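You operate a simulated robot arm through the tools that you are given. There is no shell and no other tool. Be economical: measure what you need, move in short steps, check, and stop when the job is done.

Carry out the task below with a simulated robot arm. There is one attempt and no reset: what you move stays moved.

## Task
Fit blue disc 25 and the black cover, turn-check it, then unclamp.
Fine: the clamp stays locked till the check is done; the other blue disc and the pieces beside the mat stay.

It is judged by the outcome, as a careful person would: the job done as asked, and still so three seconds after it is handed in. It fails if anything else is knocked over, pushed out of place, dropped, spilled or broken. A push-on lid holds only when it is set on centred and level and pressed home; a screw cap is set on level and turned clockwise until tight.

## Robot
A 7-joint arm with a two-finger parallel gripper, fixed in place. Base frame: the origin is at the foot of the arm, x ahead of it, y to its left, z up; the work surface is at about z = 0. Lengths are in m, angles in degrees, forces in N, time in s.
With the tool pointing down near the work surface it reaches from about 0.24 to 0.62 m from the base axis. Its first joint turns from -66.0 to 66.0 degrees. Payload 2.6 kg.
The tool frame sits at the grasp point between the pads (the TCP): z along the fingers, y along the line on which they close. The tips reach 0.03 m beyond it. Largest opening 0.094 m; finger width 0.028, thickness 0.01; the body of the gripper, 0.05 by 0.096 m, starts 0.055 m behind the TCP.
Orientation is that of the tool frame in the base frame, as a unit quaternion [x, y, z, w]. With the fingers straight down and closing along the base's y, the tool's x points along the base's -x, its y along +y and its z along -z.

## Interface
- The arm moves only by the tool send_rows. Its argument "targets" is text: rows parted by semicolons, each of 7 numbers parted by spaces: the shift along the base's x, y, z in m, then the turn, a rotation vector about the base's x, y, z in degrees, then the finger opening in m, from 0 to 0.094. In form: dx dy dz rx ry rz gripper; .... A call has 1 to 20 rows; each row shifts and turns the commanded pose from where the row before left it. Each row takes 0.2 s and may step no farther than 0.05 m and 8.6 degrees from the row before; otherwise, or with a gripper value out of range, the whole call is refused. A pose out of reach is approached as far as the arm can. The call stops where the force on the tool passes 50 N (or 10 N more than at its start, if that is more) or the arm is blocked; 0.2 s more then pass. The fingers move at their own pace (about 0.072 m/s each) and stop on an object; they squeeze with about 36 N. The grip force told is the motor's: it shows also when the fingers shut on nothing. Time passes only in rows, and 0.2 s behind the last, so rows that do not move let the fingers close. It gives the time, the measured TCP pose, the force on the tool (base axes), the opening and the grip force at its end, in the units of the frame above (readings bear some noise).
- Cameras (640 x 400 px; columns grow to the right, rows downward): "scene" is fixed at [0.037, 0.426, 0.582]; the picture's right is [-0.80, -0.60, 0.00], its down [-0.23, 0.31, -0.92] and it looks along [0.55, -0.74, -0.39] (base axes); focal length 351 px, centre (320, 200). "wrist" rides on the gripper at [-0.037, 0, -0.058] in the tool frame; the picture's right is [0.00, -1.00, 0.00], its down [0.97, 0.00, -0.24] and it looks along [0.24, 0.00, 0.97] (tool axes); focal length 218 px, centre (320, 200). There is no depth. A picture from a camera that has moved, and an enlarged one, comes with that camera's place and axes in the base frame and with its lens.
- camera(camera): a new picture of that camera. The clock stands still meanwhile.
- close_up(camera, box): a new picture of the part [left, top, right, bottom] of that camera's present view, enlarged. The clock stands still meanwhile.
- sign_off(): hands the job in; it is judged then, once.

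Go step by step. Nothing tells you positions but the pictures and the camera data: compare them with the known pose of the tool, close in by small moves and look again before you grip or let go. The budget is 120 turns and 64 pictures, counting those below and the enlarged ones. Unless the task says otherwise, let go and move clear before handing in, and close with one line.

The tools are called as name(argument=value, ...) on one line, values as JSON. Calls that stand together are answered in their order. send_rows: Moves the arm, as the interface text tells. Its arguments: {"type":"object","properties":{"targets":{"type":"string"}},"required":["targets"]} The other tools are called the same way: camera (camera) takes a picture; close_up (camera, box) takes an enlarged picture of a part of a camera's view; sign_off () hands the job in.

At the start:

```text
t: 0.0
position: [0.3342, -0.1392, 0.4244]
orientation: [0.0, 1.0, 0.001, 0.001]
ft_force: [-0.1, 0.1, 0.4]
gripper_width: 0.0939
grasp_force: 0.1
```

scene: 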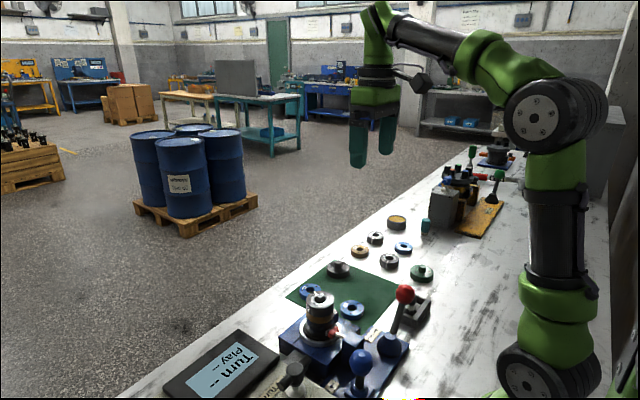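
wrist: 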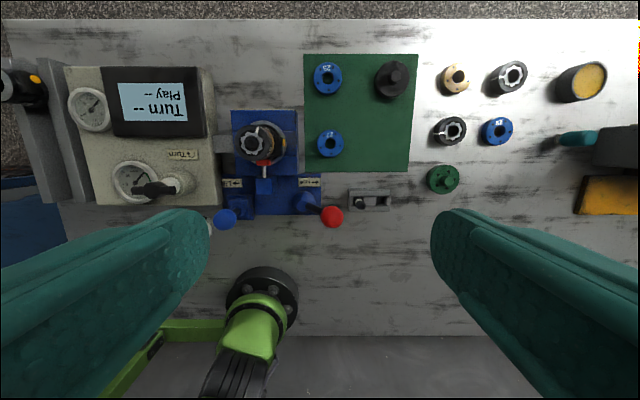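

I see a blue fixture holding a spindle assembly, a green mat with two blue discs and a black cover, and a control box with a "Turn/Play" display. I'll enlarge these parts to read labels.

close_up(camera="wrist", box=[60, 50, 240, 220])

close_up(camera="wrist", box=[210, 90, 350, 240])

close_up(camera="wrist", box=[300, 50, 420, 220])

close_up(camera="scene", box=[240, 240, 460, 400])

```text
2.35 times, centred on (150, 135) of wrist
camera zoom: at [0.3718, -0.1374, 0.4812], right [0.0, -1.0, 0.0], down [-0.97, 0.0, 0.24], along [-0.24, 0.0, -0.97], focal length 514 px, centre (720, 353)
```

zoom: 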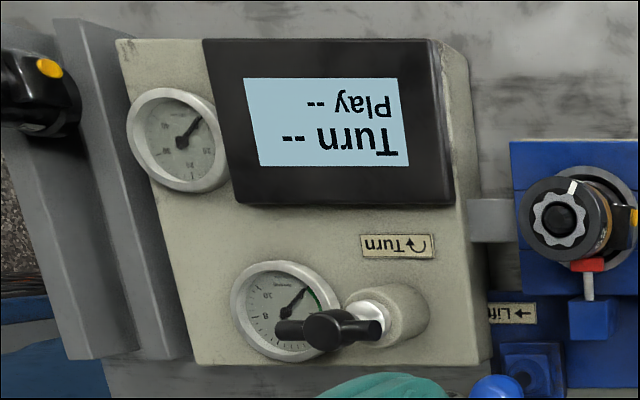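

```text
2.67 times, centred on (280, 165) of wrist
camera zoom: at [0.3718, -0.1374, 0.4812], right [0.0, -1.0, 0.0], down [-0.97, 0.0, 0.24], along [-0.24, 0.0, -0.97], focal length 582 px, centre (427, 293)
```

zoom: 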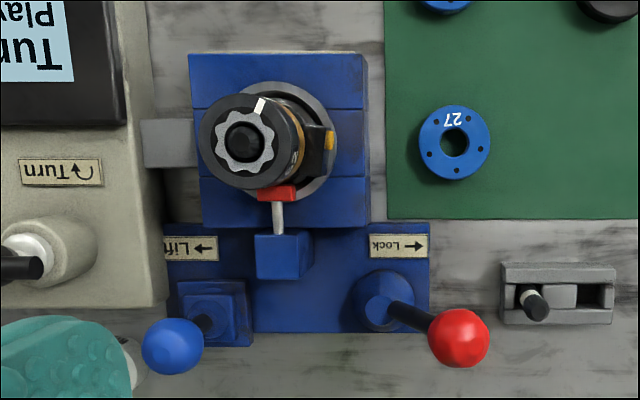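

```text
2.35 times, centred on (360, 135) of wrist
camera zoom: at [0.3718, -0.1374, 0.4812], right [0.0, -1.0, 0.0], down [-0.97, 0.0, 0.24], along [-0.24, 0.0, -0.97], focal length 514 px, centre (226, 353)
```

zoom: 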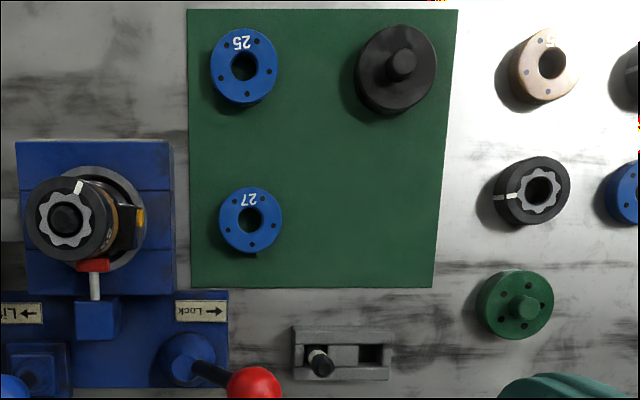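

```text
2.50 times, centred on (350, 320) of scene
camera zoom: at [0.037, 0.426, 0.582], right [-0.8, -0.6, 0.0], down [-0.23, 0.31, -0.92], along [0.55, -0.74, -0.39], focal length 878 px, centre (245, -100)
```

zoom: 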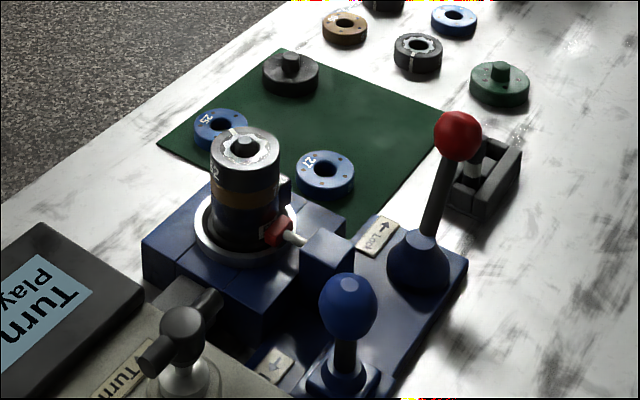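

The discs have numbers: 25 is near (0.50,-0.15), 27 near (0.376,-0.158), the black cover near (0.49,-0.27), and the stack near (0.37,-0.04). I'll move nearer above the stack for a better view.

send_rows(targets="0.01 0.033 -0.03 0 0 0 0.094;0.01 0.033 -0.03 0 0 0 0.094;0 0.033 -0.03 0 0 0 0.094;0 0 -0.03 0 0 0 0.094;0 0 0 0 0 0 0.094")

camera(camera="wrist")

close_up(camera="scene", box=[270, 270, 370, 370])

```text
t: 1.2
position: [0.353, -0.0372, 0.3025]
orientation: [0.0, 1.0, 0.0, -0.001]
ft_force: [0.1, -0.5, 0.0]
gripper_width: 0.0939
grasp_force: 0.0
```

```text
57 pictures are left
camera wrist: at [0.391, -0.0377, 0.3603], right [0.0, -1.0, 0.0], down [-0.97, 0.0, 0.24], along [-0.24, 0.0, -0.97], focal length 218 px, centre (320, 200)
```

wrist: 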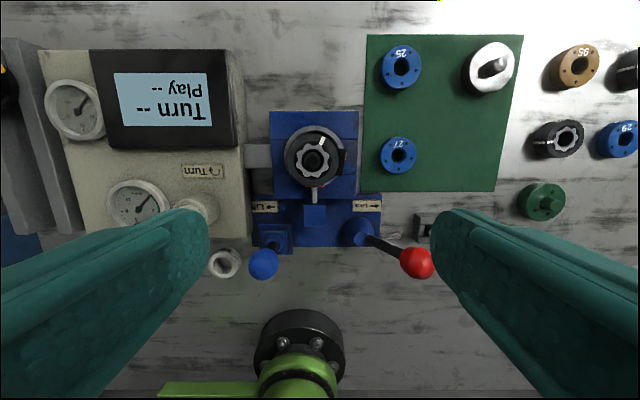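

```text
4.00 times, centred on (320, 320) of scene
camera zoom: at [0.037, 0.426, 0.582], right [-0.8, -0.6, 0.0], down [-0.23, 0.31, -0.92], along [0.55, -0.74, -0.39], focal length 1405 px, centre (320, -280)
```

zoom: 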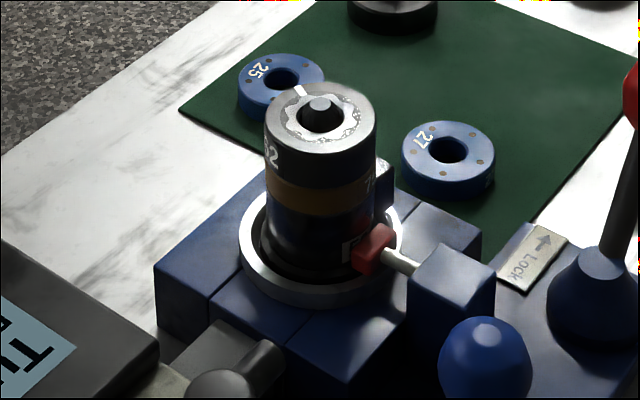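

I'll enlarge the stack and mat from this nearer view.

close_up(camera="wrist", box=[240, 100, 390, 220])

close_up(camera="wrist", box=[360, 30, 530, 200])

close_up(camera="wrist", box=[180, 180, 450, 290])

```text
3.33 times, centred on (315, 160) of wrist
camera zoom: at [0.391, -0.0377, 0.3603], right [0.0, -1.0, 0.0], down [-0.97, 0.0, 0.24], along [-0.24, 0.0, -0.97], focal length 728 px, centre (337, 333)
```

zoom: 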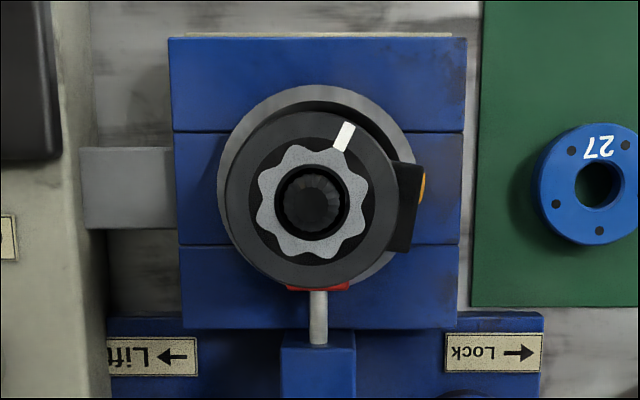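

```text
2.35 times, centred on (445, 115) of wrist
camera zoom: at [0.391, -0.0377, 0.3603], right [0.0, -1.0, 0.0], down [-0.97, 0.0, 0.24], along [-0.24, 0.0, -0.97], focal length 514 px, centre (26, 400)
```

zoom: 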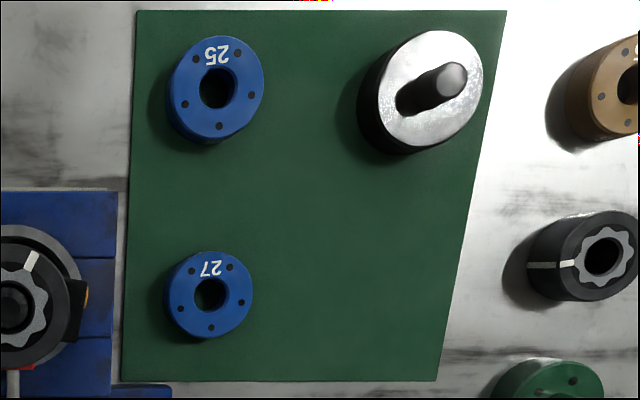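

```text
2.37 times, centred on (315, 235) of wrist
camera zoom: at [0.391, -0.0377, 0.3603], right [0.0, -1.0, 0.0], down [-0.97, 0.0, 0.24], along [-0.24, 0.0, -0.97], focal length 517 px, centre (332, 117)
```

zoom: 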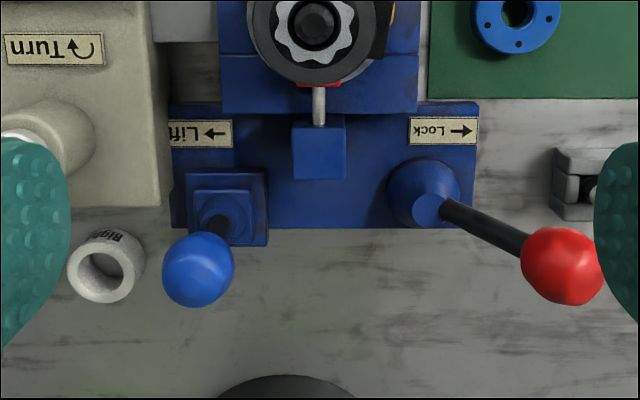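

The stack's peg top comes out at (0.376,-0.029,0.130) and disc 25 at (0.500,-0.153), both from two views. Next I hover over disc 25.

send_rows(targets="0.029 -0.023 -0.01 0 0 0 0.094;0.029 -0.023 -0.025 0 0 0 0.094;0.029 -0.023 -0.03 0 0 0 0.094;0.03 -0.023 -0.032 0 0 0 0.094;0.03 -0.024 -0.032 0 0 0 0.094;0 0 -0.03 0 0 0 0.094;0 0 0 0 0 0 0.094")

camera(camera="wrist")

close_up(camera="scene", box=[280, 200, 440, 340])

```text
t: 2.8
position: [0.5, -0.1522, 0.1419]
orientation: [0.0, 1.0, 0.0, 0.0]
ft_force: [0.0, 0.1, 0.2]
gripper_width: 0.094
grasp_force: 0.0
```

```text
52 pictures are left
camera wrist: at [0.5384, -0.1531, 0.2], right [0.0, -1.0, 0.0], down [-0.97, 0.0, 0.24], along [-0.24, 0.0, -0.97], focal length 218 px, centre (320, 200)
```

wrist: 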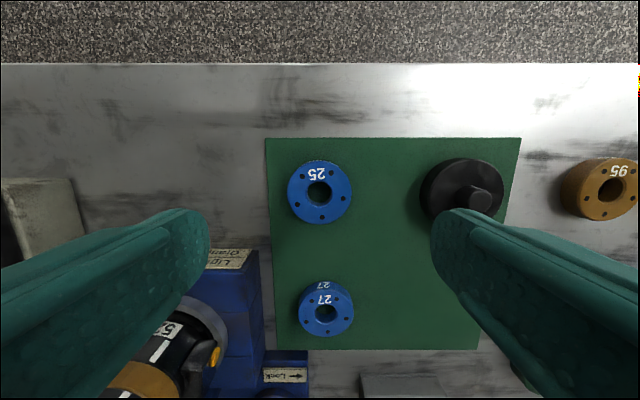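

```text
2.86 times, centred on (360, 270) of scene
camera zoom: at [0.037, 0.426, 0.582], right [-0.8, -0.6, 0.0], down [-0.23, 0.31, -0.92], along [0.55, -0.74, -0.39], focal length 1004 px, centre (206, 0)
```

zoom: 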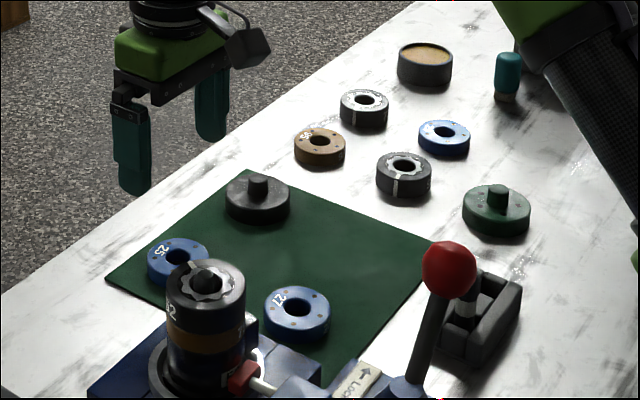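

There's a label on the fixture's far side and marks on the stack side; I'll read those before gripping.

close_up(camera="wrist", box=[90, 240, 310, 400])

close_up(camera="wrist", box=[260, 130, 380, 250])

```text
2.50 times, centred on (200, 320) of wrist
camera zoom: at [0.5384, -0.1531, 0.2], right [0.0, -1.0, 0.0], down [-0.97, 0.0, 0.24], along [-0.24, 0.0, -0.97], focal length 546 px, centre (620, -100)
```

zoom: 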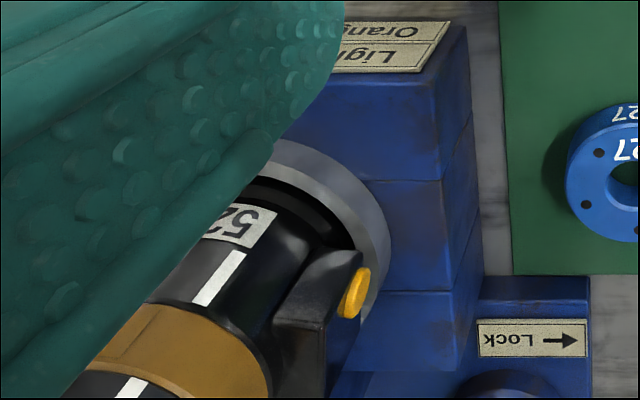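

```text
3.33 times, centred on (320, 190) of wrist
camera zoom: at [0.5384, -0.1531, 0.2], right [0.0, -1.0, 0.0], down [-0.97, 0.0, 0.24], along [-0.24, 0.0, -0.97], focal length 728 px, centre (320, 233)
```

zoom: 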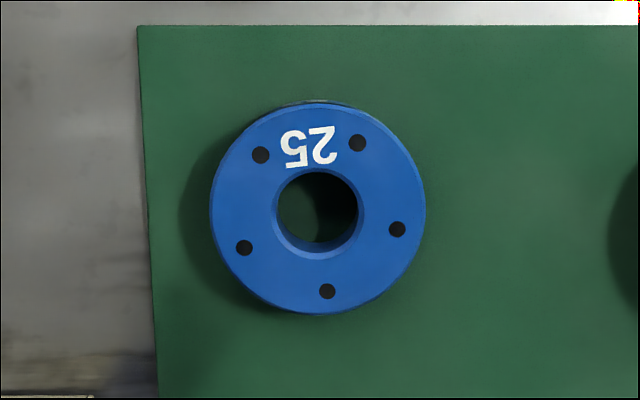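

Disc 25 is at (0.4995,-0.1525), diameter about 55 mm. I'll shift toward +y to read the fixture label and see its far side.

send_rows(targets="0 0.04 0.015 0 0 0 0.094;0 0.04 0.015 0 0 0 0.094;0 0.03 0.01 0 0 0 0.094;0 0 0 0 0 0 0.094")

close_up(camera="wrist", box=[200, 140, 440, 400])

```text
t: 3.8
position: [0.5014, -0.0442, 0.1831]
orientation: [0.0, 1.0, 0.0, 0.0]
ft_force: [-0.4, -0.5, -0.1]
gripper_width: 0.0941
grasp_force: 0.0
```

```text
1.54 times, centred on (320, 270) of wrist
camera zoom: at [0.5394, -0.0436, 0.241], right [0.0, -1.0, 0.0], down [-0.97, 0.0, 0.24], along [-0.24, 0.0, -0.97], focal length 336 px, centre (320, 92)
```

zoom: 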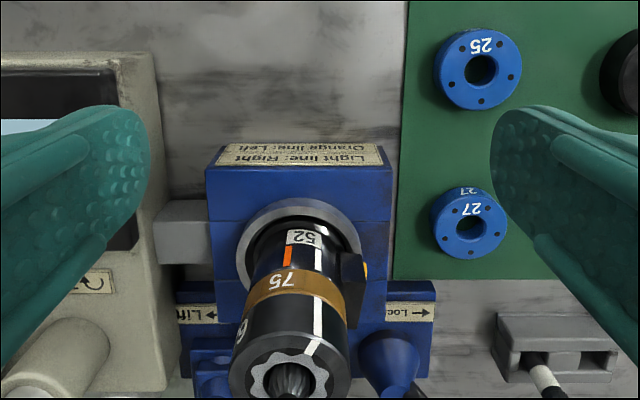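

The label reads "Light line: Right / Orange line: Left". The top unit's line meets the light line, so the check turn should be to the right (clockwise). I'll go back over disc 25 and descend.

send_rows(targets="0 -0.04 -0.02 0 0 0 0.094;0 -0.04 -0.02 0 0 0 0.094;-0.001 -0.0295 -0.02 0 0 0 0.094;0 0 -0.03 0 0 0 0.094;0 0 -0.03 0 0 0 0.094;0 0 0 0 0 0 0.094;0 0 0 0 0 0 0.094")

```text
t: 5.4
position: [0.4992, -0.1549, 0.0653]
orientation: [0.0, 1.0, 0.0, 0.0]
ft_force: [-0.1, -0.1, 0.4]
gripper_width: 0.094
grasp_force: 0.1
```

Over the disc. Descending to TCP z about 0.036 and closing.

send_rows(targets="0 0.0022 -0.015 0 0 0 0.094;0 0 -0.014 0 0 0 0.094;0 0 0 0 0 0 0.094;0 0 0 0 0 0 0.07;0 0 0 0 0 0 0.05;0 0 0 0 0 0 0.05;0 0 0 0 0 0 0.05")

camera(camera="wrist")

```text
t: 7.0
position: [0.5011, -0.1503, 0.0363]
orientation: [0.001, 1.0, 0.0, 0.0]
ft_force: [-1.0, -1.9, 0.4]
gripper_width: 0.0549
grasp_force: 36.1
```

```text
47 pictures are left
camera wrist: at [0.5383, -0.1503, 0.0927], right [0.0, -1.0, 0.0], down [-0.97, 0.0, 0.24], along [-0.24, 0.0, -0.97], focal length 218 px, centre (320, 200)
```

wrist: 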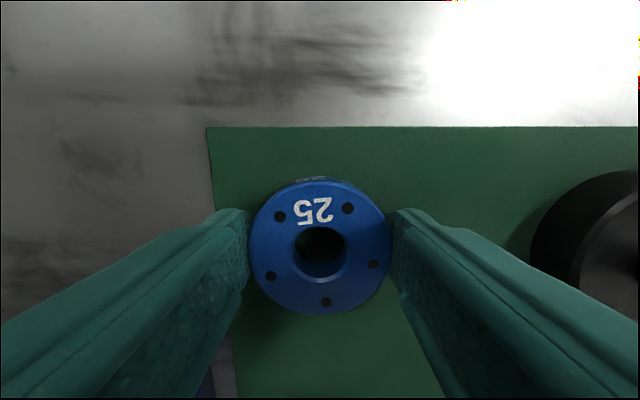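

Disc 25 is gripped centred (opening 0.055). Lifting and carrying it to above the stack.

send_rows(targets="0 0 0.04 0 0 0 0.05;0 0 0.045 0 0 0 0.05;0 0 0.045 0 0 0 0.05;0 0 0.04 0 0 0 0.05;-0.0312 0.03025 0 0 0 0 0.05;-0.0312 0.03025 0 0 0 0 0.05;-0.0312 0.03025 0 0 0 0 0.05;-0.0312 0.03025 0 0 0 0 0.05;0 0 0 0 0 0 0.05;0 0 0 0 0 0 0.05")

close_up(camera="scene", box=[250, 220, 410, 340])

camera(camera="wrist")

```text
t: 9.2
position: [0.3765, -0.0317, 0.2054]
orientation: [0.0, 1.0, 0.0, 0.0]
ft_force: [-0.8, 0.0, -3.0]
gripper_width: 0.0552
grasp_force: 36.2
```

```text
3.33 times, centred on (330, 280) of scene
camera zoom: at [0.037, 0.426, 0.582], right [-0.8, -0.6, 0.0], down [-0.23, 0.31, -0.92], along [0.55, -0.74, -0.39], focal length 1171 px, centre (287, -67)
```

zoom: 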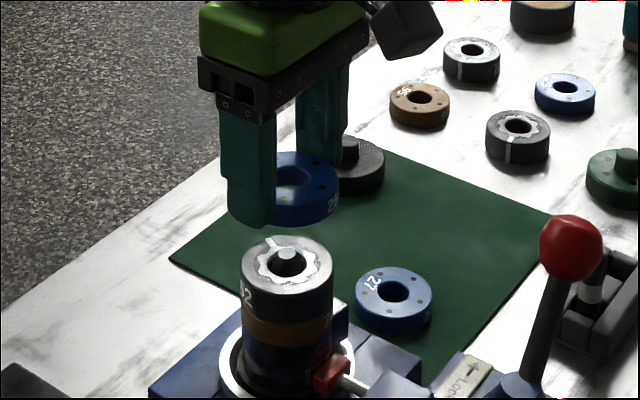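

```text
45 pictures are left
camera wrist: at [0.4135, -0.0301, 0.2631], right [0.0, -1.0, 0.0], down [-0.97, 0.0, 0.24], along [-0.24, 0.0, -0.97], focal length 218 px, centre (320, 200)
```

wrist: 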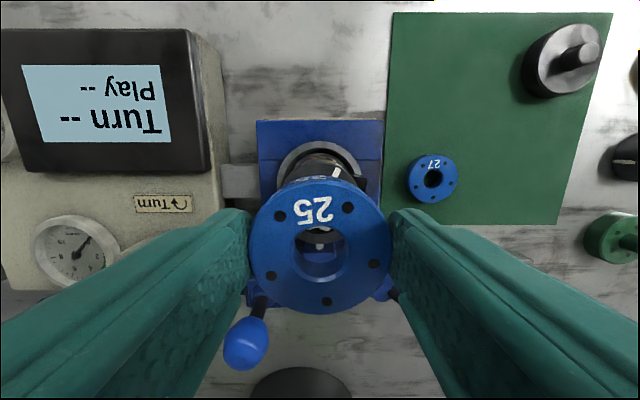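

I'll look through the disc's hole to check its alignment with the peg.

close_up(camera="wrist", box=[240, 130, 400, 330])

```text
2.00 times, centred on (320, 230) of wrist
camera zoom: at [0.4135, -0.0301, 0.2631], right [0.0, -1.0, 0.0], down [-0.97, 0.0, 0.24], along [-0.24, 0.0, -0.97], focal length 436 px, centre (320, 140)
```

zoom: 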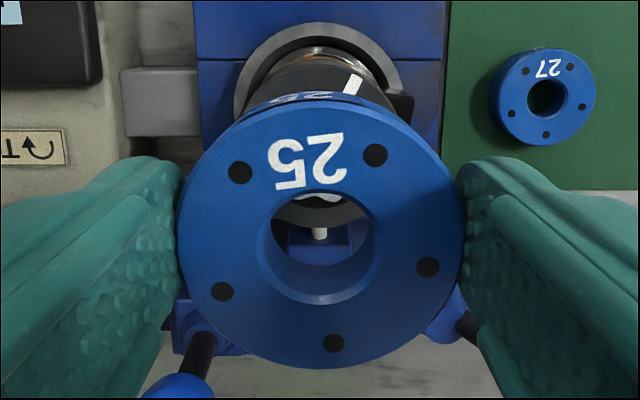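

The in-hand disc seems ~2 mm off in y. I'll correct, lower to just above the peg, and compare in an enlarged scene view.

send_rows(targets="0.001 0.002 -0.015 0 0 0 0.05;0 0 -0.013 0 0 0 0.05;0 0 0 0 0 0 0.05;0 0 0 0 0 0 0.05")

close_up(camera="scene", box=[290, 260, 350, 320])

close_up(camera="wrist", box=[240, 130, 400, 330])

```text
t: 10.2
position: [0.3772, -0.0287, 0.1781]
orientation: [-0.001, 1.0, 0.0, 0.0]
ft_force: [0.1, -0.2, -1.7]
gripper_width: 0.0549
grasp_force: 36.2
```

```text
6.67 times, centred on (320, 290) of scene
camera zoom: at [0.037, 0.426, 0.582], right [-0.8, -0.6, 0.0], down [-0.23, 0.31, -0.92], along [0.55, -0.74, -0.39], focal length 2342 px, centre (320, -400)
```

zoom: 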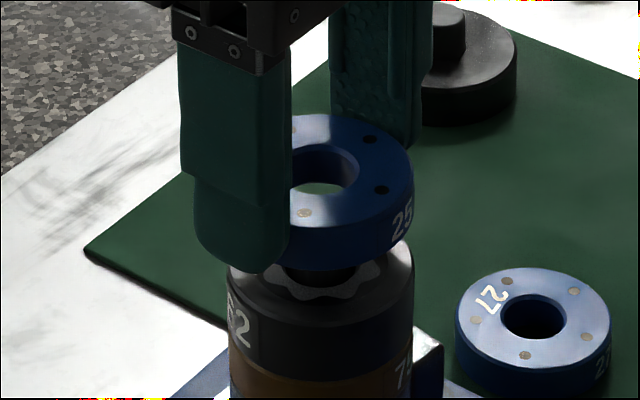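

```text
2.00 times, centred on (320, 230) of wrist
camera zoom: at [0.415, -0.0279, 0.2355], right [0.0, -1.0, 0.0], down [-0.97, 0.0, 0.24], along [-0.24, 0.0, -0.97], focal length 436 px, centre (320, 140)
```

zoom: 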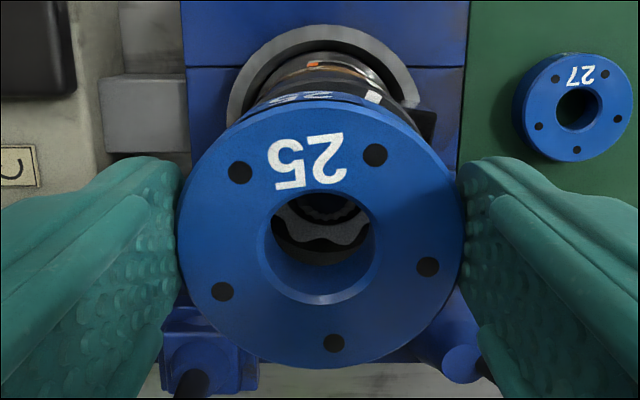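

Edges line up: stack centre at column 320.5 and disc at about 318 (under 1 mm). I'll lower onto the peg slowly.

send_rows(targets="0 0 -0.006 0 0 0 0.05;0 0 -0.005 0 0 0 0.05;0 0 -0.004 0 0 0 0.05;0 0 -0.003 0 0 0 0.05;0 0 0 0 0 0 0.05")

close_up(camera="scene", box=[290, 260, 350, 320])

```text
t: 11.4
position: [0.3761, -0.0302, 0.1602]
orientation: [0.0, 1.0, 0.0, 0.0]
ft_force: [0.3, -0.5, -2.2]
gripper_width: 0.0548
grasp_force: 35.9
```

```text
6.67 times, centred on (320, 290) of scene
camera zoom: at [0.037, 0.426, 0.582], right [-0.8, -0.6, 0.0], down [-0.23, 0.31, -0.92], along [0.55, -0.74, -0.39], focal length 2342 px, centre (320, -400)
```

zoom: 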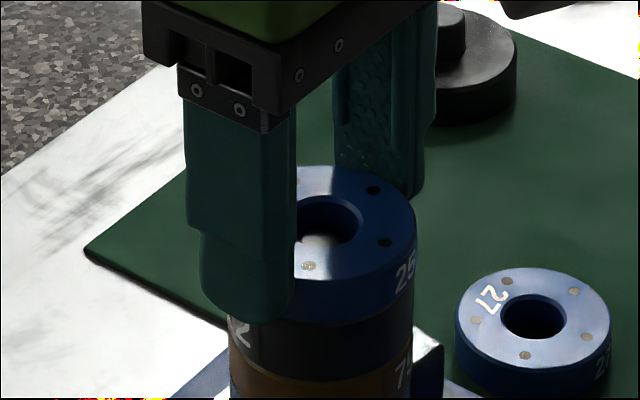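

Entering around the peg with no contact force yet. Continuing down in small steps.

send_rows(targets="0 0 -0.002 0 0 0 0.05;0 0 -0.002 0 0 0 0.05;0 0 -0.002 0 0 0 0.05;0 0 0 0 0 0 0.05")

```text
t: 12.4
position: [0.3788, -0.0287, 0.1551]
orientation: [0.0, 1.0, 0.001, 0.004]
ft_force: [2.2, 1.6, 29.4]
gripper_width: 0.0552
grasp_force: 35.9
```

Contact at TCP z 0.155 with 29 N. I'll check whether it is seated or riding on something.

close_up(camera="scene", box=[290, 265, 350, 325])

close_up(camera="wrist", box=[240, 130, 400, 330])

```text
6.67 times, centred on (320, 295) of scene
camera zoom: at [0.0368, 0.426, 0.582], right [-0.8, -0.6, 0.0], down [-0.23, 0.31, -0.92], along [0.55, -0.74, -0.39], focal length 2342 px, centre (320, -433)
```

zoom: 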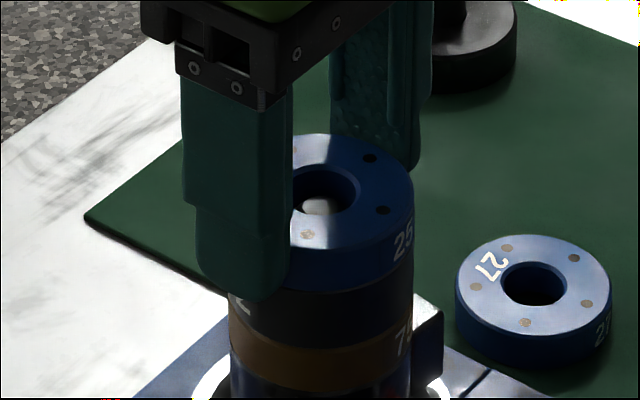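

```text
2.00 times, centred on (320, 230) of wrist
camera zoom: at [0.4152, -0.0289, 0.2131], right [0.0, -1.0, 0.0], down [-0.97, 0.0, 0.23], along [-0.23, 0.0, -0.97], focal length 436 px, centre (320, 140)
```

zoom: 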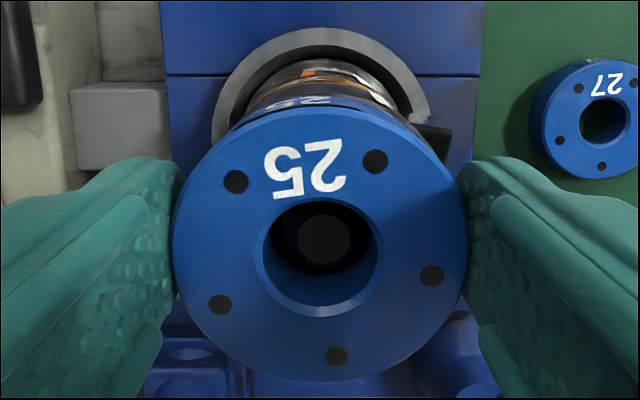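

The peg shows inside the hole nearly centred. I'll ease off, open, rise, and inspect whether it sits level and home.

send_rows(targets="0 0 0.002 0 0 0 0.05;0 0 0 0 0 0 0.05;0 0 0 0 0 0 0.065;0 0 0 0 0 0 0.08;0 0 0 0 0 0 0.08;0 0 0.03 0 0 0 0.08;0 0 0.04 0 0 0 0.08;0.03 0 0.03 0 0 0 0.08;0 0 0 0 0 0 0.08")

close_up(camera="scene", box=[290, 270, 350, 330])

close_up(camera="wrist", box=[240, 160, 400, 320])

```text
t: 14.4
position: [0.4049, -0.0291, 0.2549]
orientation: [0.0, 1.0, -0.001, -0.001]
ft_force: [0.0, -0.5, 0.2]
gripper_width: 0.0799
grasp_force: 0.0
```

```text
6.67 times, centred on (320, 300) of scene
camera zoom: at [0.037, 0.426, 0.582], right [-0.8, -0.6, 0.0], down [-0.23, 0.31, -0.92], along [0.55, -0.74, -0.39], focal length 2342 px, centre (320, -467)
```

zoom: 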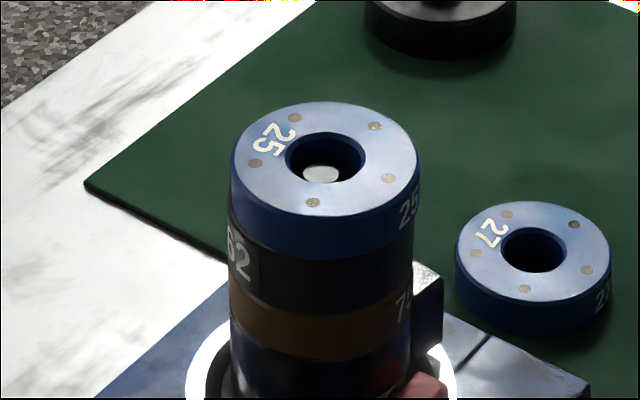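

```text
2.50 times, centred on (320, 240) of wrist
camera zoom: at [0.4433, -0.0283, 0.3117], right [0.0, -1.0, 0.0], down [-0.97, 0.0, 0.24], along [-0.24, 0.0, -0.97], focal length 546 px, centre (320, 100)
```

zoom: 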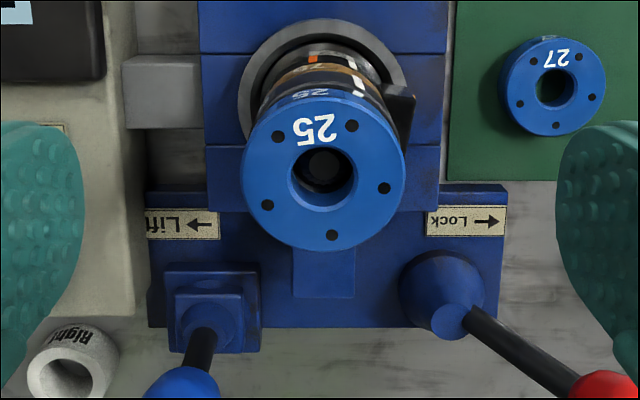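

Disc 25 sits level but about 1.5 mm off-centre toward −x against the stack. I'll regrip it lightly and slide it to centre.

send_rows(targets="-0.03 0 -0.03 0 0 0 0.08;0 0 -0.04 0 0 0 0.08;0 0 -0.03 0 0 0 0.08;0 0 0 0 0 0 0.08;0 0 0 0 0 0 0.06;0 0 0 0 0 0 0.05;0 0 0 0 0 0 0.05;0.0008 0 0 0 0 0 0.05;0.0007 0 0 0 0 0 0.05;0 0 0 0 0 0 0.05")

close_up(camera="scene", box=[290, 270, 350, 330])

```text
t: 16.6
position: [0.3786, -0.0293, 0.1556]
orientation: [-0.001, 1.0, 0.001, 0.0]
ft_force: [-1.5, -0.4, -0.1]
gripper_width: 0.0547
grasp_force: 36.5
```

```text
6.67 times, centred on (320, 300) of scene
camera zoom: at [0.037, 0.426, 0.582], right [-0.8, -0.6, 0.0], down [-0.23, 0.31, -0.92], along [0.55, -0.74, -0.39], focal length 2342 px, centre (320, -467)
```

zoom: 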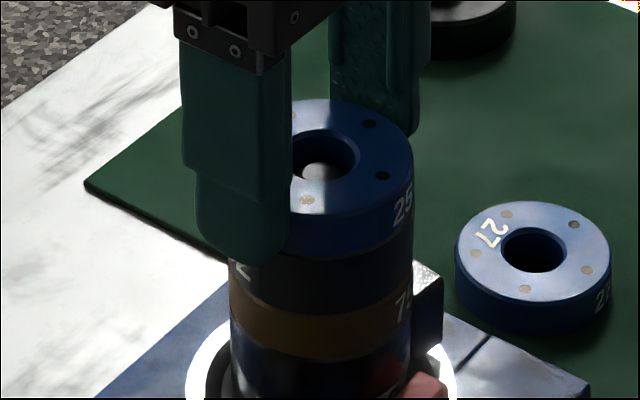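

Disc now centred (column ~320). Releasing and moving over the cover.

send_rows(targets="0 0 0 0 0 0 0.065;0 0 0 0 0 0 0.08;0 0 0 0 0 0 0.08;0 0 0.04 0 0 0 0.08;0 0 0.04 0 0 0 0.08;0.03 -0.035 0 0 0 0 0.094;0.03 -0.038 0 0 0 0 0.094;0.02 -0.045 0 0 0 0 0.094;0.02 -0.045 0 0 0 0 0.094;0.016 -0.045 0 0 0 0 0.094;0 -0.035 0 0 0 0 0.094;0 0 0 0 0 0 0.094")

camera(camera="wrist")

close_up(camera="scene", box=[290, 240, 370, 320])

```text
t: 19.2
position: [0.4918, -0.2728, 0.2368]
orientation: [0.0, 1.0, 0.0, 0.0]
ft_force: [-0.6, -0.5, -0.1]
gripper_width: 0.0937
grasp_force: 0.0
```

```text
35 pictures are left
camera wrist: at [0.5293, -0.2726, 0.2937], right [0.0, -1.0, 0.0], down [-0.97, 0.0, 0.24], along [-0.24, 0.0, -0.97], focal length 218 px, centre (320, 200)
```

wrist: 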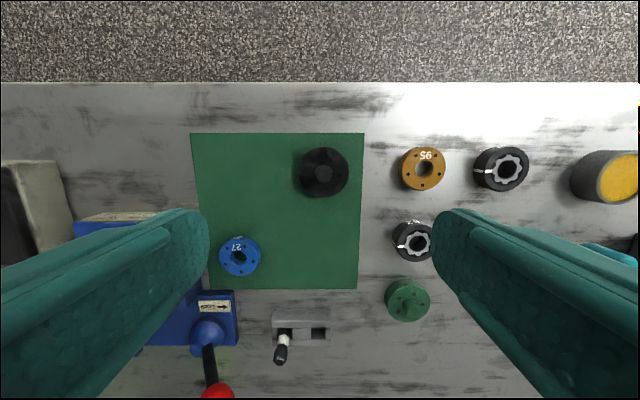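

```text
5.00 times, centred on (330, 280) of scene
camera zoom: at [0.037, 0.4259, 0.582], right [-0.8, -0.6, 0.0], down [-0.23, 0.31, -0.92], along [0.55, -0.74, -0.39], focal length 1757 px, centre (270, -200)
```

zoom: 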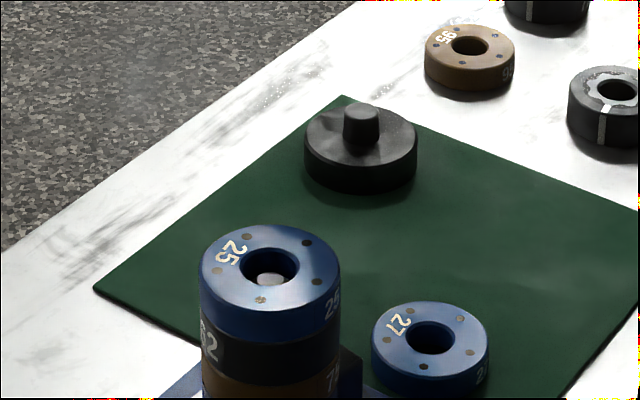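

The cover has a ~20 mm knob on a ~63 mm body, so it will sleeve onto disc 25. I'll lower over the knob and look again.

send_rows(targets="0.0085 -0.003 -0.04 0 0 0 0.094;0 0 -0.04 0 0 0 0.094;0 0 -0.03 0 0 0 0.094;0 0 0 0 0 0 0.06;0 0 0 0 0 0 0.06")

close_up(camera="wrist", box=[220, 120, 420, 320])

```text
t: 20.4
position: [0.502, -0.2742, 0.1264]
orientation: [0.0, 1.0, 0.0, 0.0]
ft_force: [0.6, 0.4, 0.1]
gripper_width: 0.0597
grasp_force: 0.0
```

```text
2.00 times, centred on (320, 220) of wrist
camera zoom: at [0.5397, -0.2738, 0.1835], right [0.0, -1.0, 0.0], down [-0.97, 0.0, 0.24], along [-0.24, 0.0, -0.97], focal length 436 px, centre (320, 160)
```

zoom: 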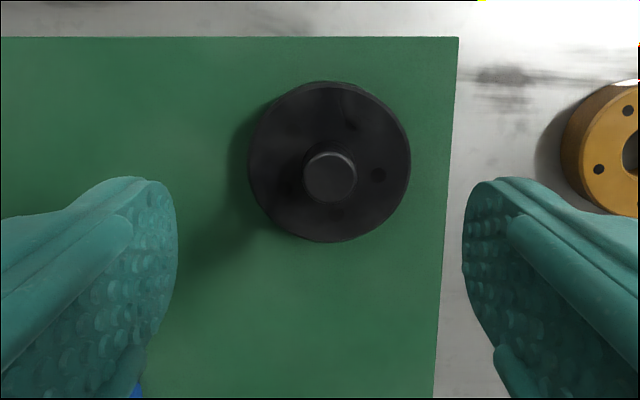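

Cover centre is (0.4995,-0.2772). I'll correct, descend to TCP z ≈0.057 around the knob and grip it.

send_rows(targets="-0.002 -0.0028 -0.03 0 0 0 0.06;0 0 -0.03 0 0 0 0.06;0 0 -0.008 0 0 0 0.06;0 0 0 0 0 0 0.06;0 0 0 0 0 0 0.04;0 0 0 0 0 0 0.015;0 0 0 0 0 0 0.015;0 0 0 0 0 0 0.015")

close_up(camera="wrist", box=[220, 120, 420, 320])

close_up(camera="scene", box=[300, 220, 380, 300])

```text
t: 22.2
position: [0.5004, -0.2764, 0.0573]
orientation: [0.0, 1.0, 0.0, 0.0]
ft_force: [-0.5, -1.2, 0.1]
gripper_width: 0.0189
grasp_force: 36.0
```

```text
2.00 times, centred on (320, 220) of wrist
camera zoom: at [0.5384, -0.2761, 0.115], right [0.0, -1.0, 0.0], down [-0.97, 0.0, 0.24], along [-0.24, 0.0, -0.97], focal length 436 px, centre (320, 160)
```

zoom: 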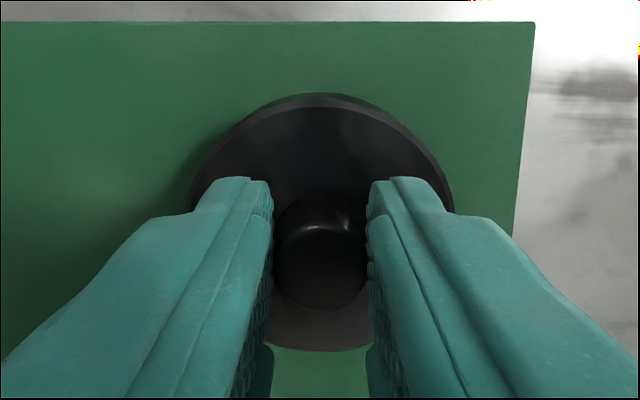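

```text
5.00 times, centred on (340, 260) of scene
camera zoom: at [0.037, 0.426, 0.582], right [-0.8, -0.6, 0.0], down [-0.23, 0.31, -0.92], along [0.55, -0.74, -0.39], focal length 1757 px, centre (220, -100)
```

zoom: 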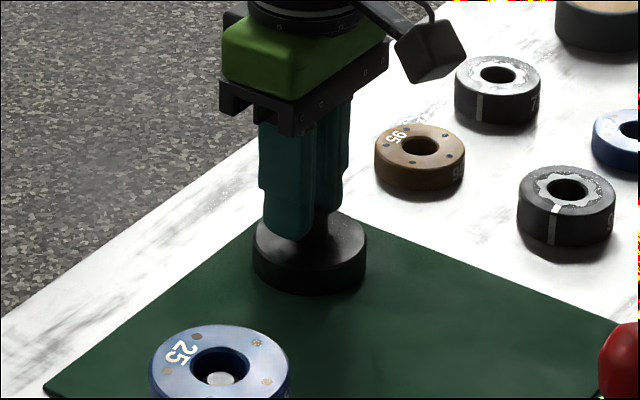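

The cover's knob is held centred. Lifting to TCP z 0.23 and carrying it over the stack.

send_rows(targets="0 0 0.03 0 0 0 0.015;0 0 0.045 0 0 0 0.015;0 0 0.05 0 0 0 0.015;0 0 0.048 0 0 0 0.015;-0.0204 0.04147 0 0 0 0 0.015;-0.0204 0.04147 0 0 0 0 0.015;-0.0204 0.04147 0 0 0 0 0.015;-0.0204 0.04147 0 0 0 0 0.015;-0.0204 0.04147 0 0 0 0 0.015;-0.0205 0.04145 0 0 0 0 0.015;0 0 0 0 0 0 0.015;0 0 0 0 0 0 0.015")

close_up(camera="scene", box=[280, 250, 360, 330])

camera(camera="wrist")

```text
t: 24.8
position: [0.3783, -0.0301, 0.2319]
orientation: [0.0, 1.0, -0.001, -0.001]
ft_force: [-0.1, -1.1, -2.7]
gripper_width: 0.0189
grasp_force: 36.5
```

```text
5.00 times, centred on (320, 290) of scene
camera zoom: at [0.037, 0.426, 0.582], right [-0.8, -0.6, 0.0], down [-0.23, 0.31, -0.92], along [0.55, -0.74, -0.39], focal length 1757 px, centre (320, -250)
```

zoom: 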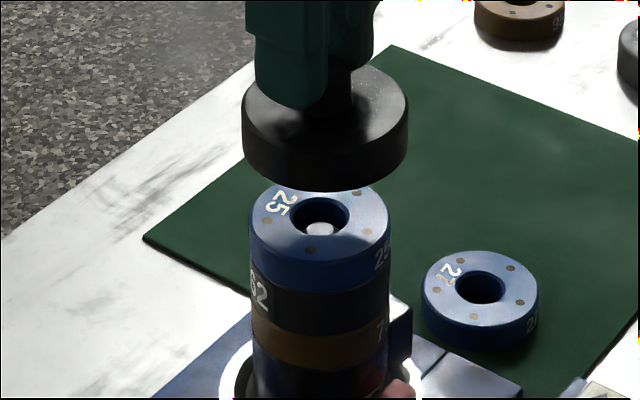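

```text
29 pictures are left
camera wrist: at [0.4152, -0.0295, 0.2895], right [0.0, -1.0, 0.0], down [-0.97, 0.0, 0.24], along [-0.24, 0.0, -0.97], focal length 218 px, centre (320, 200)
```

wrist: 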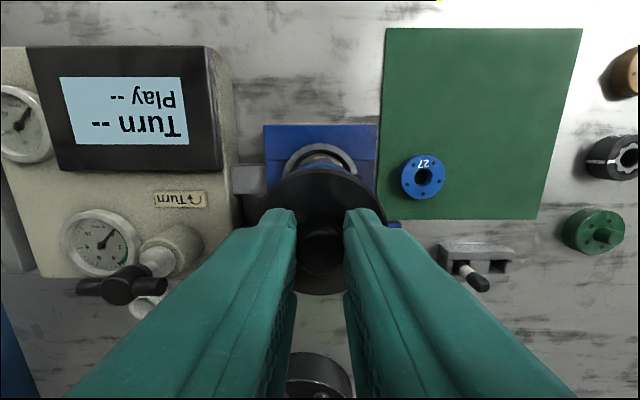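

Cover appears ~2 mm off along the picture's right. I'll enlarge the wrist view to split that between x and y.

close_up(camera="wrist", box=[240, 120, 400, 300])

```text
2.22 times, centred on (320, 210) of wrist
camera zoom: at [0.4152, -0.0295, 0.2895], right [0.0, -1.0, 0.0], down [-0.97, 0.0, 0.24], along [-0.24, 0.0, -0.97], focal length 485 px, centre (320, 178)
```

zoom: 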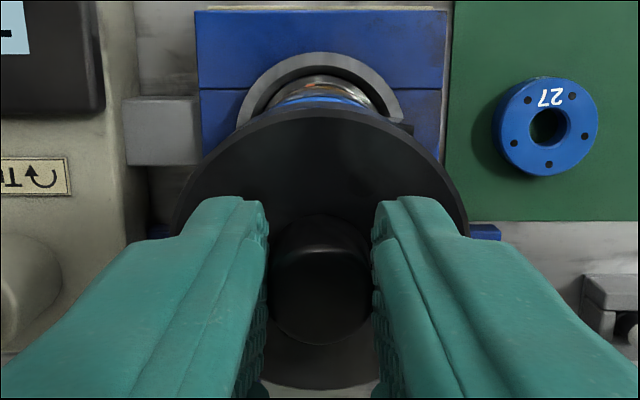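

In y all is aligned, so the error is in x. I'll shift +2.2 mm in x and lower to just above the disc.

send_rows(targets="0.0022 0 -0.015 0 0 0 0.015;0 0 -0.013 0 0 0 0.015;0 0 0 0 0 0 0.015;0 0 0 0 0 0 0.015")

close_up(camera="scene", box=[290, 260, 350, 320])

```text
t: 25.8
position: [0.3796, -0.0292, 0.2053]
orientation: [0.001, 1.0, 0.0, 0.0]
ft_force: [0.2, 0.5, -3.6]
gripper_width: 0.0191
grasp_force: 36.5
```

```text
6.67 times, centred on (320, 290) of scene
camera zoom: at [0.037, 0.426, 0.582], right [-0.8, -0.6, 0.0], down [-0.23, 0.31, -0.92], along [0.55, -0.74, -0.39], focal length 2342 px, centre (320, -400)
```

zoom: 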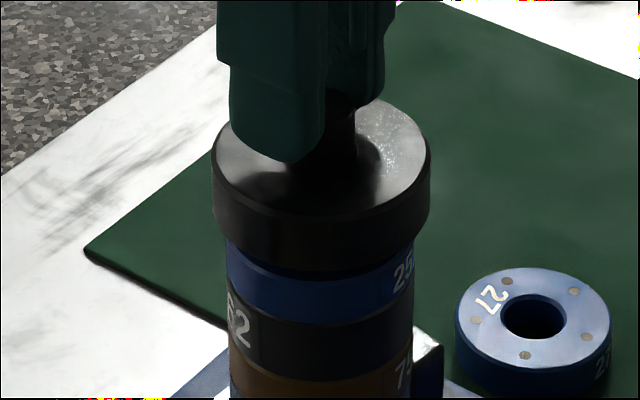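

Now aligned (320.5 vs 320). Lowering in small steps, watching force.

send_rows(targets="0 0 -0.004 0 0 0 0.015;0 0 -0.003 0 0 0 0.015;0 0 -0.003 0 0 0 0.015;0 0 -0.002 0 0 0 0.015;0 0 -0.002 0 0 0 0.015;0 0 -0.002 0 0 0 0.015;0 0 0 0 0 0 0.015")

```text
t: 27.4
position: [0.3801, -0.0301, 0.1868]
orientation: [-0.001, 1.0, 0.001, 0.003]
ft_force: [-4.7, 0.8, 28.7]
gripper_width: 0.019
grasp_force: 36.2
```

Contact with 29 N; checking how far it has gone on.

close_up(camera="scene", box=[290, 260, 350, 320])

```text
6.67 times, centred on (320, 290) of scene
camera zoom: at [0.0368, 0.426, 0.582], right [-0.8, -0.6, 0.0], down [-0.23, 0.31, -0.92], along [0.55, -0.74, -0.39], focal length 2342 px, centre (320, -400)
```

zoom: 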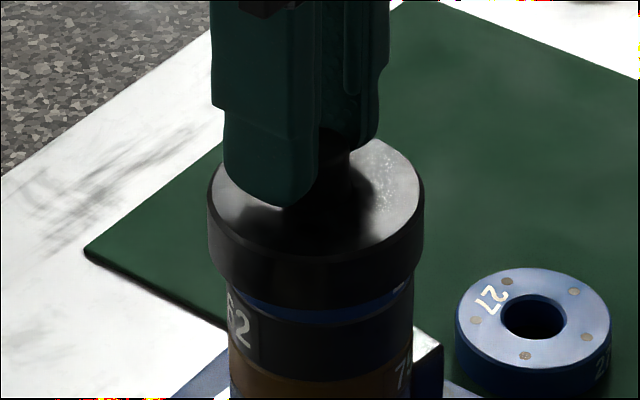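

The cover has slid over most of disc 25, with ~5 mm left and a slight side force toward −x. I'll ease x by −1 mm and press on.

send_rows(targets="-0.0008 0 0 0 0 0 0.015;-0.0006 0 -0.001 0 0 0 0.015;0 0 -0.0015 0 0 0 0.015;0 0 0 0 0 0 0.015")

close_up(camera="scene", box=[290, 265, 350, 325])

```text
t: 28.4
position: [0.3806, -0.0296, 0.186]
orientation: [0.0, 1.0, 0.0, 0.005]
ft_force: [5.2, 4.2, 29.2]
gripper_width: 0.0188
grasp_force: 35.5
```

```text
6.67 times, centred on (320, 295) of scene
camera zoom: at [0.0368, 0.426, 0.582], right [-0.8, -0.6, 0.0], down [-0.23, 0.31, -0.92], along [0.55, -0.74, -0.39], focal length 2342 px, centre (320, -433)
```

zoom: 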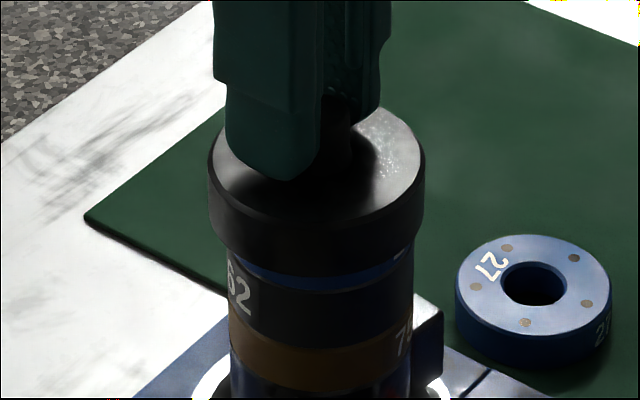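

Force stays at 29 N, so it may be seated or the pads are slipping. I'll let go, rise, and inspect for level.

send_rows(targets="0 0 0.002 0 0 0 0.015;0 0 0 0 0 0 0.03;0 0 0 0 0 0 0.05;0 0 0 0 0 0 0.06;0 0 0.03 0 0 0 0.06;0 0 0.04 0 0 0 0.06;0 0 0.02 0 0 0 0.06;0 0 0 0 0 0 0.0;0 0 0 0 0 0 0.0")

close_up(camera="scene", box=[290, 265, 350, 325])

```text
t: 30.4
position: [0.3779, -0.0282, 0.2764]
orientation: [0.0, 1.0, 0.0, -0.001]
ft_force: [0.3, 0.0, 0.2]
gripper_width: 0.0
grasp_force: 21.1
```

```text
6.67 times, centred on (320, 295) of scene
camera zoom: at [0.037, 0.426, 0.582], right [-0.8, -0.6, 0.0], down [-0.23, 0.31, -0.92], along [0.55, -0.74, -0.39], focal length 2342 px, centre (320, -433)
```

zoom: 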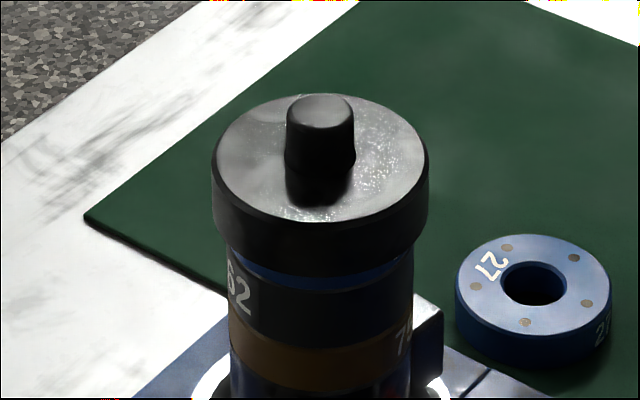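

Cover sits centred and level. Now I'll press it home with closed fingers on the knob top.

send_rows(targets="0 0 -0.04 0 0 0 0;0 0 -0.024 0 0 0 0;0 0 -0.003 0 0 0 0;0 0 -0.003 0 0 0 0;0 0 -0.002 0 0 0 0;0 0 -0.002 0 0 0 0;0 0 -0.002 0 0 0 0;0 0 -0.001 0 0 0 0")

```text
t: 32.2
position: [0.3788, -0.0285, 0.1998]
orientation: [0.0, 1.0, 0.0, 0.0]
ft_force: [-0.3, 0.0, 3.3]
gripper_width: 0.0
grasp_force: 32.9
```

send_rows(targets="0 0 -0.001 0 0 0 0;0 0 -0.001 0 0 0 0;0 0 -0.001 0 0 0 0;0 0 -0.001 0 0 0 0;0 0 0 0 0 0 0")

```text
t: 33.2
position: [0.3794, -0.028, 0.1988]
orientation: [0.001, 1.0, 0.0, 0.004]
ft_force: [-0.9, 0.0, 1.9]
gripper_width: 0.0001
grasp_force: 33.2
stopped in row 4: the force on the tool passed its limit (the readings are from after the stop); the commanded pose is now the measured one
```

The press met the 50 N limit with only ~1 mm travel. Checking the seat.

send_rows(targets="0 0 0.03 0 0 0 0;0 0 0.03 0 0 0 0;0 0 0.02 0 0 0 0;0 0 0 0 0 0 0")

close_up(camera="scene", box=[290, 265, 350, 325])

```text
t: 34.2
position: [0.3794, -0.0281, 0.2802]
orientation: [0.001, 1.0, 0.0, 0.004]
ft_force: [-0.4, -0.2, -0.8]
gripper_width: 0.0
grasp_force: 32.8
```

```text
6.67 times, centred on (320, 295) of scene
camera zoom: at [0.037, 0.426, 0.582], right [-0.8, -0.6, 0.0], down [-0.23, 0.31, -0.92], along [0.55, -0.74, -0.39], focal length 2342 px, centre (320, -433)
```

zoom: 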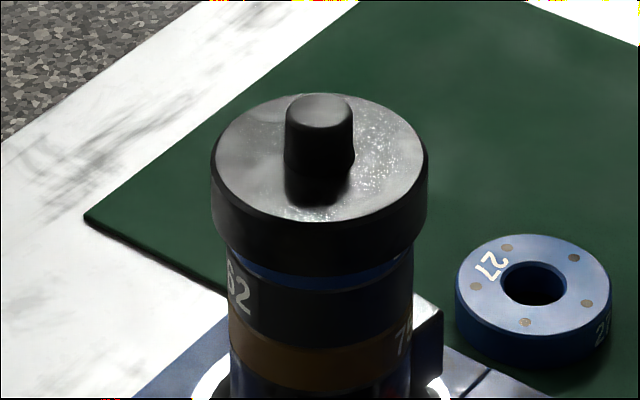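

The cover is seated: centred, level and not moving under 50 N. Next the turn handle near (0.295, 0.15, 0.11); I'll move over there and look.

send_rows(targets="0 0 0 0 0.46 0 0;-0.005 0.04 0 0 0 0 0.05;-0.005 0.04 0 0 0 0 0.094;-0.005 0.04 -0.005 0 0 0 0.094;-0.004 0.04 -0.015 0 0 0 0.094;0 0 0 0 0 0 0.094")

camera(camera="wrist")

close_up(camera="scene", box=[160, 310, 380, 400])

```text
t: 35.6
position: [0.359, 0.1311, 0.2592]
orientation: [0.001, 1.0, 0.0, 0.0]
ft_force: [-0.2, 0.5, -0.5]
gripper_width: 0.0941
grasp_force: 0.0
```

```text
22 pictures are left
camera wrist: at [0.3977, 0.1314, 0.3167], right [0.0, -1.0, 0.0], down [-0.97, 0.0, 0.24], along [-0.24, 0.0, -0.97], focal length 218 px, centre (320, 200)
```

wrist: 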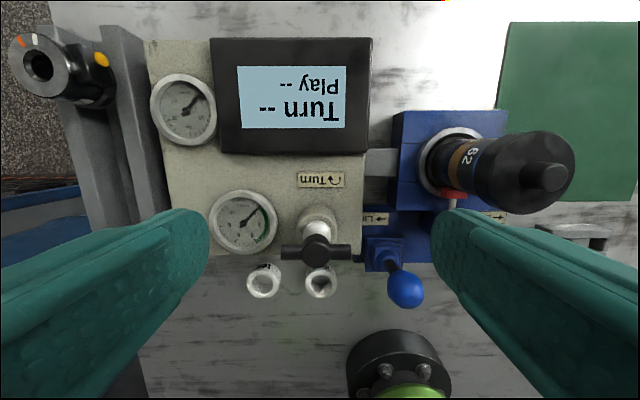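

```text
2.91 times, centred on (270, 355) of scene
camera zoom: at [0.0369, 0.426, 0.582], right [-0.8, -0.6, 0.0], down [-0.23, 0.31, -0.92], along [0.55, -0.74, -0.39], focal length 1022 px, centre (466, -251)
```

zoom: 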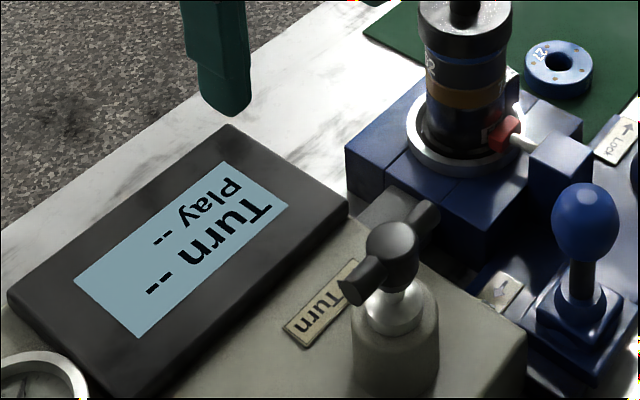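

Two small labelled sleeves sit in front of the box; I'll enlarge them and the handle.

close_up(camera="wrist", box=[200, 160, 400, 310])

```text
2.67 times, centred on (300, 235) of wrist
camera zoom: at [0.3977, 0.1314, 0.3167], right [0.0, -1.0, 0.0], down [-0.97, 0.0, 0.24], along [-0.24, 0.0, -0.97], focal length 582 px, centre (373, 107)
```

zoom: 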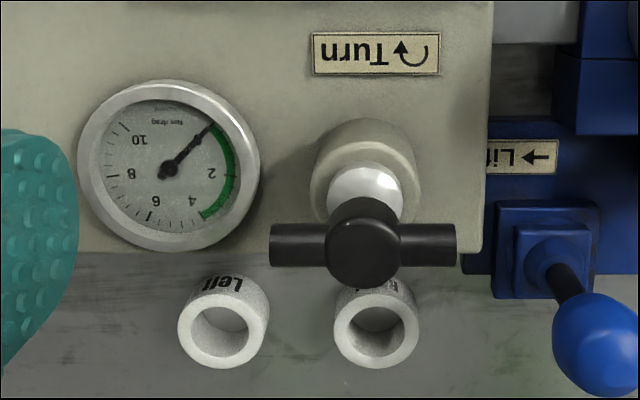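

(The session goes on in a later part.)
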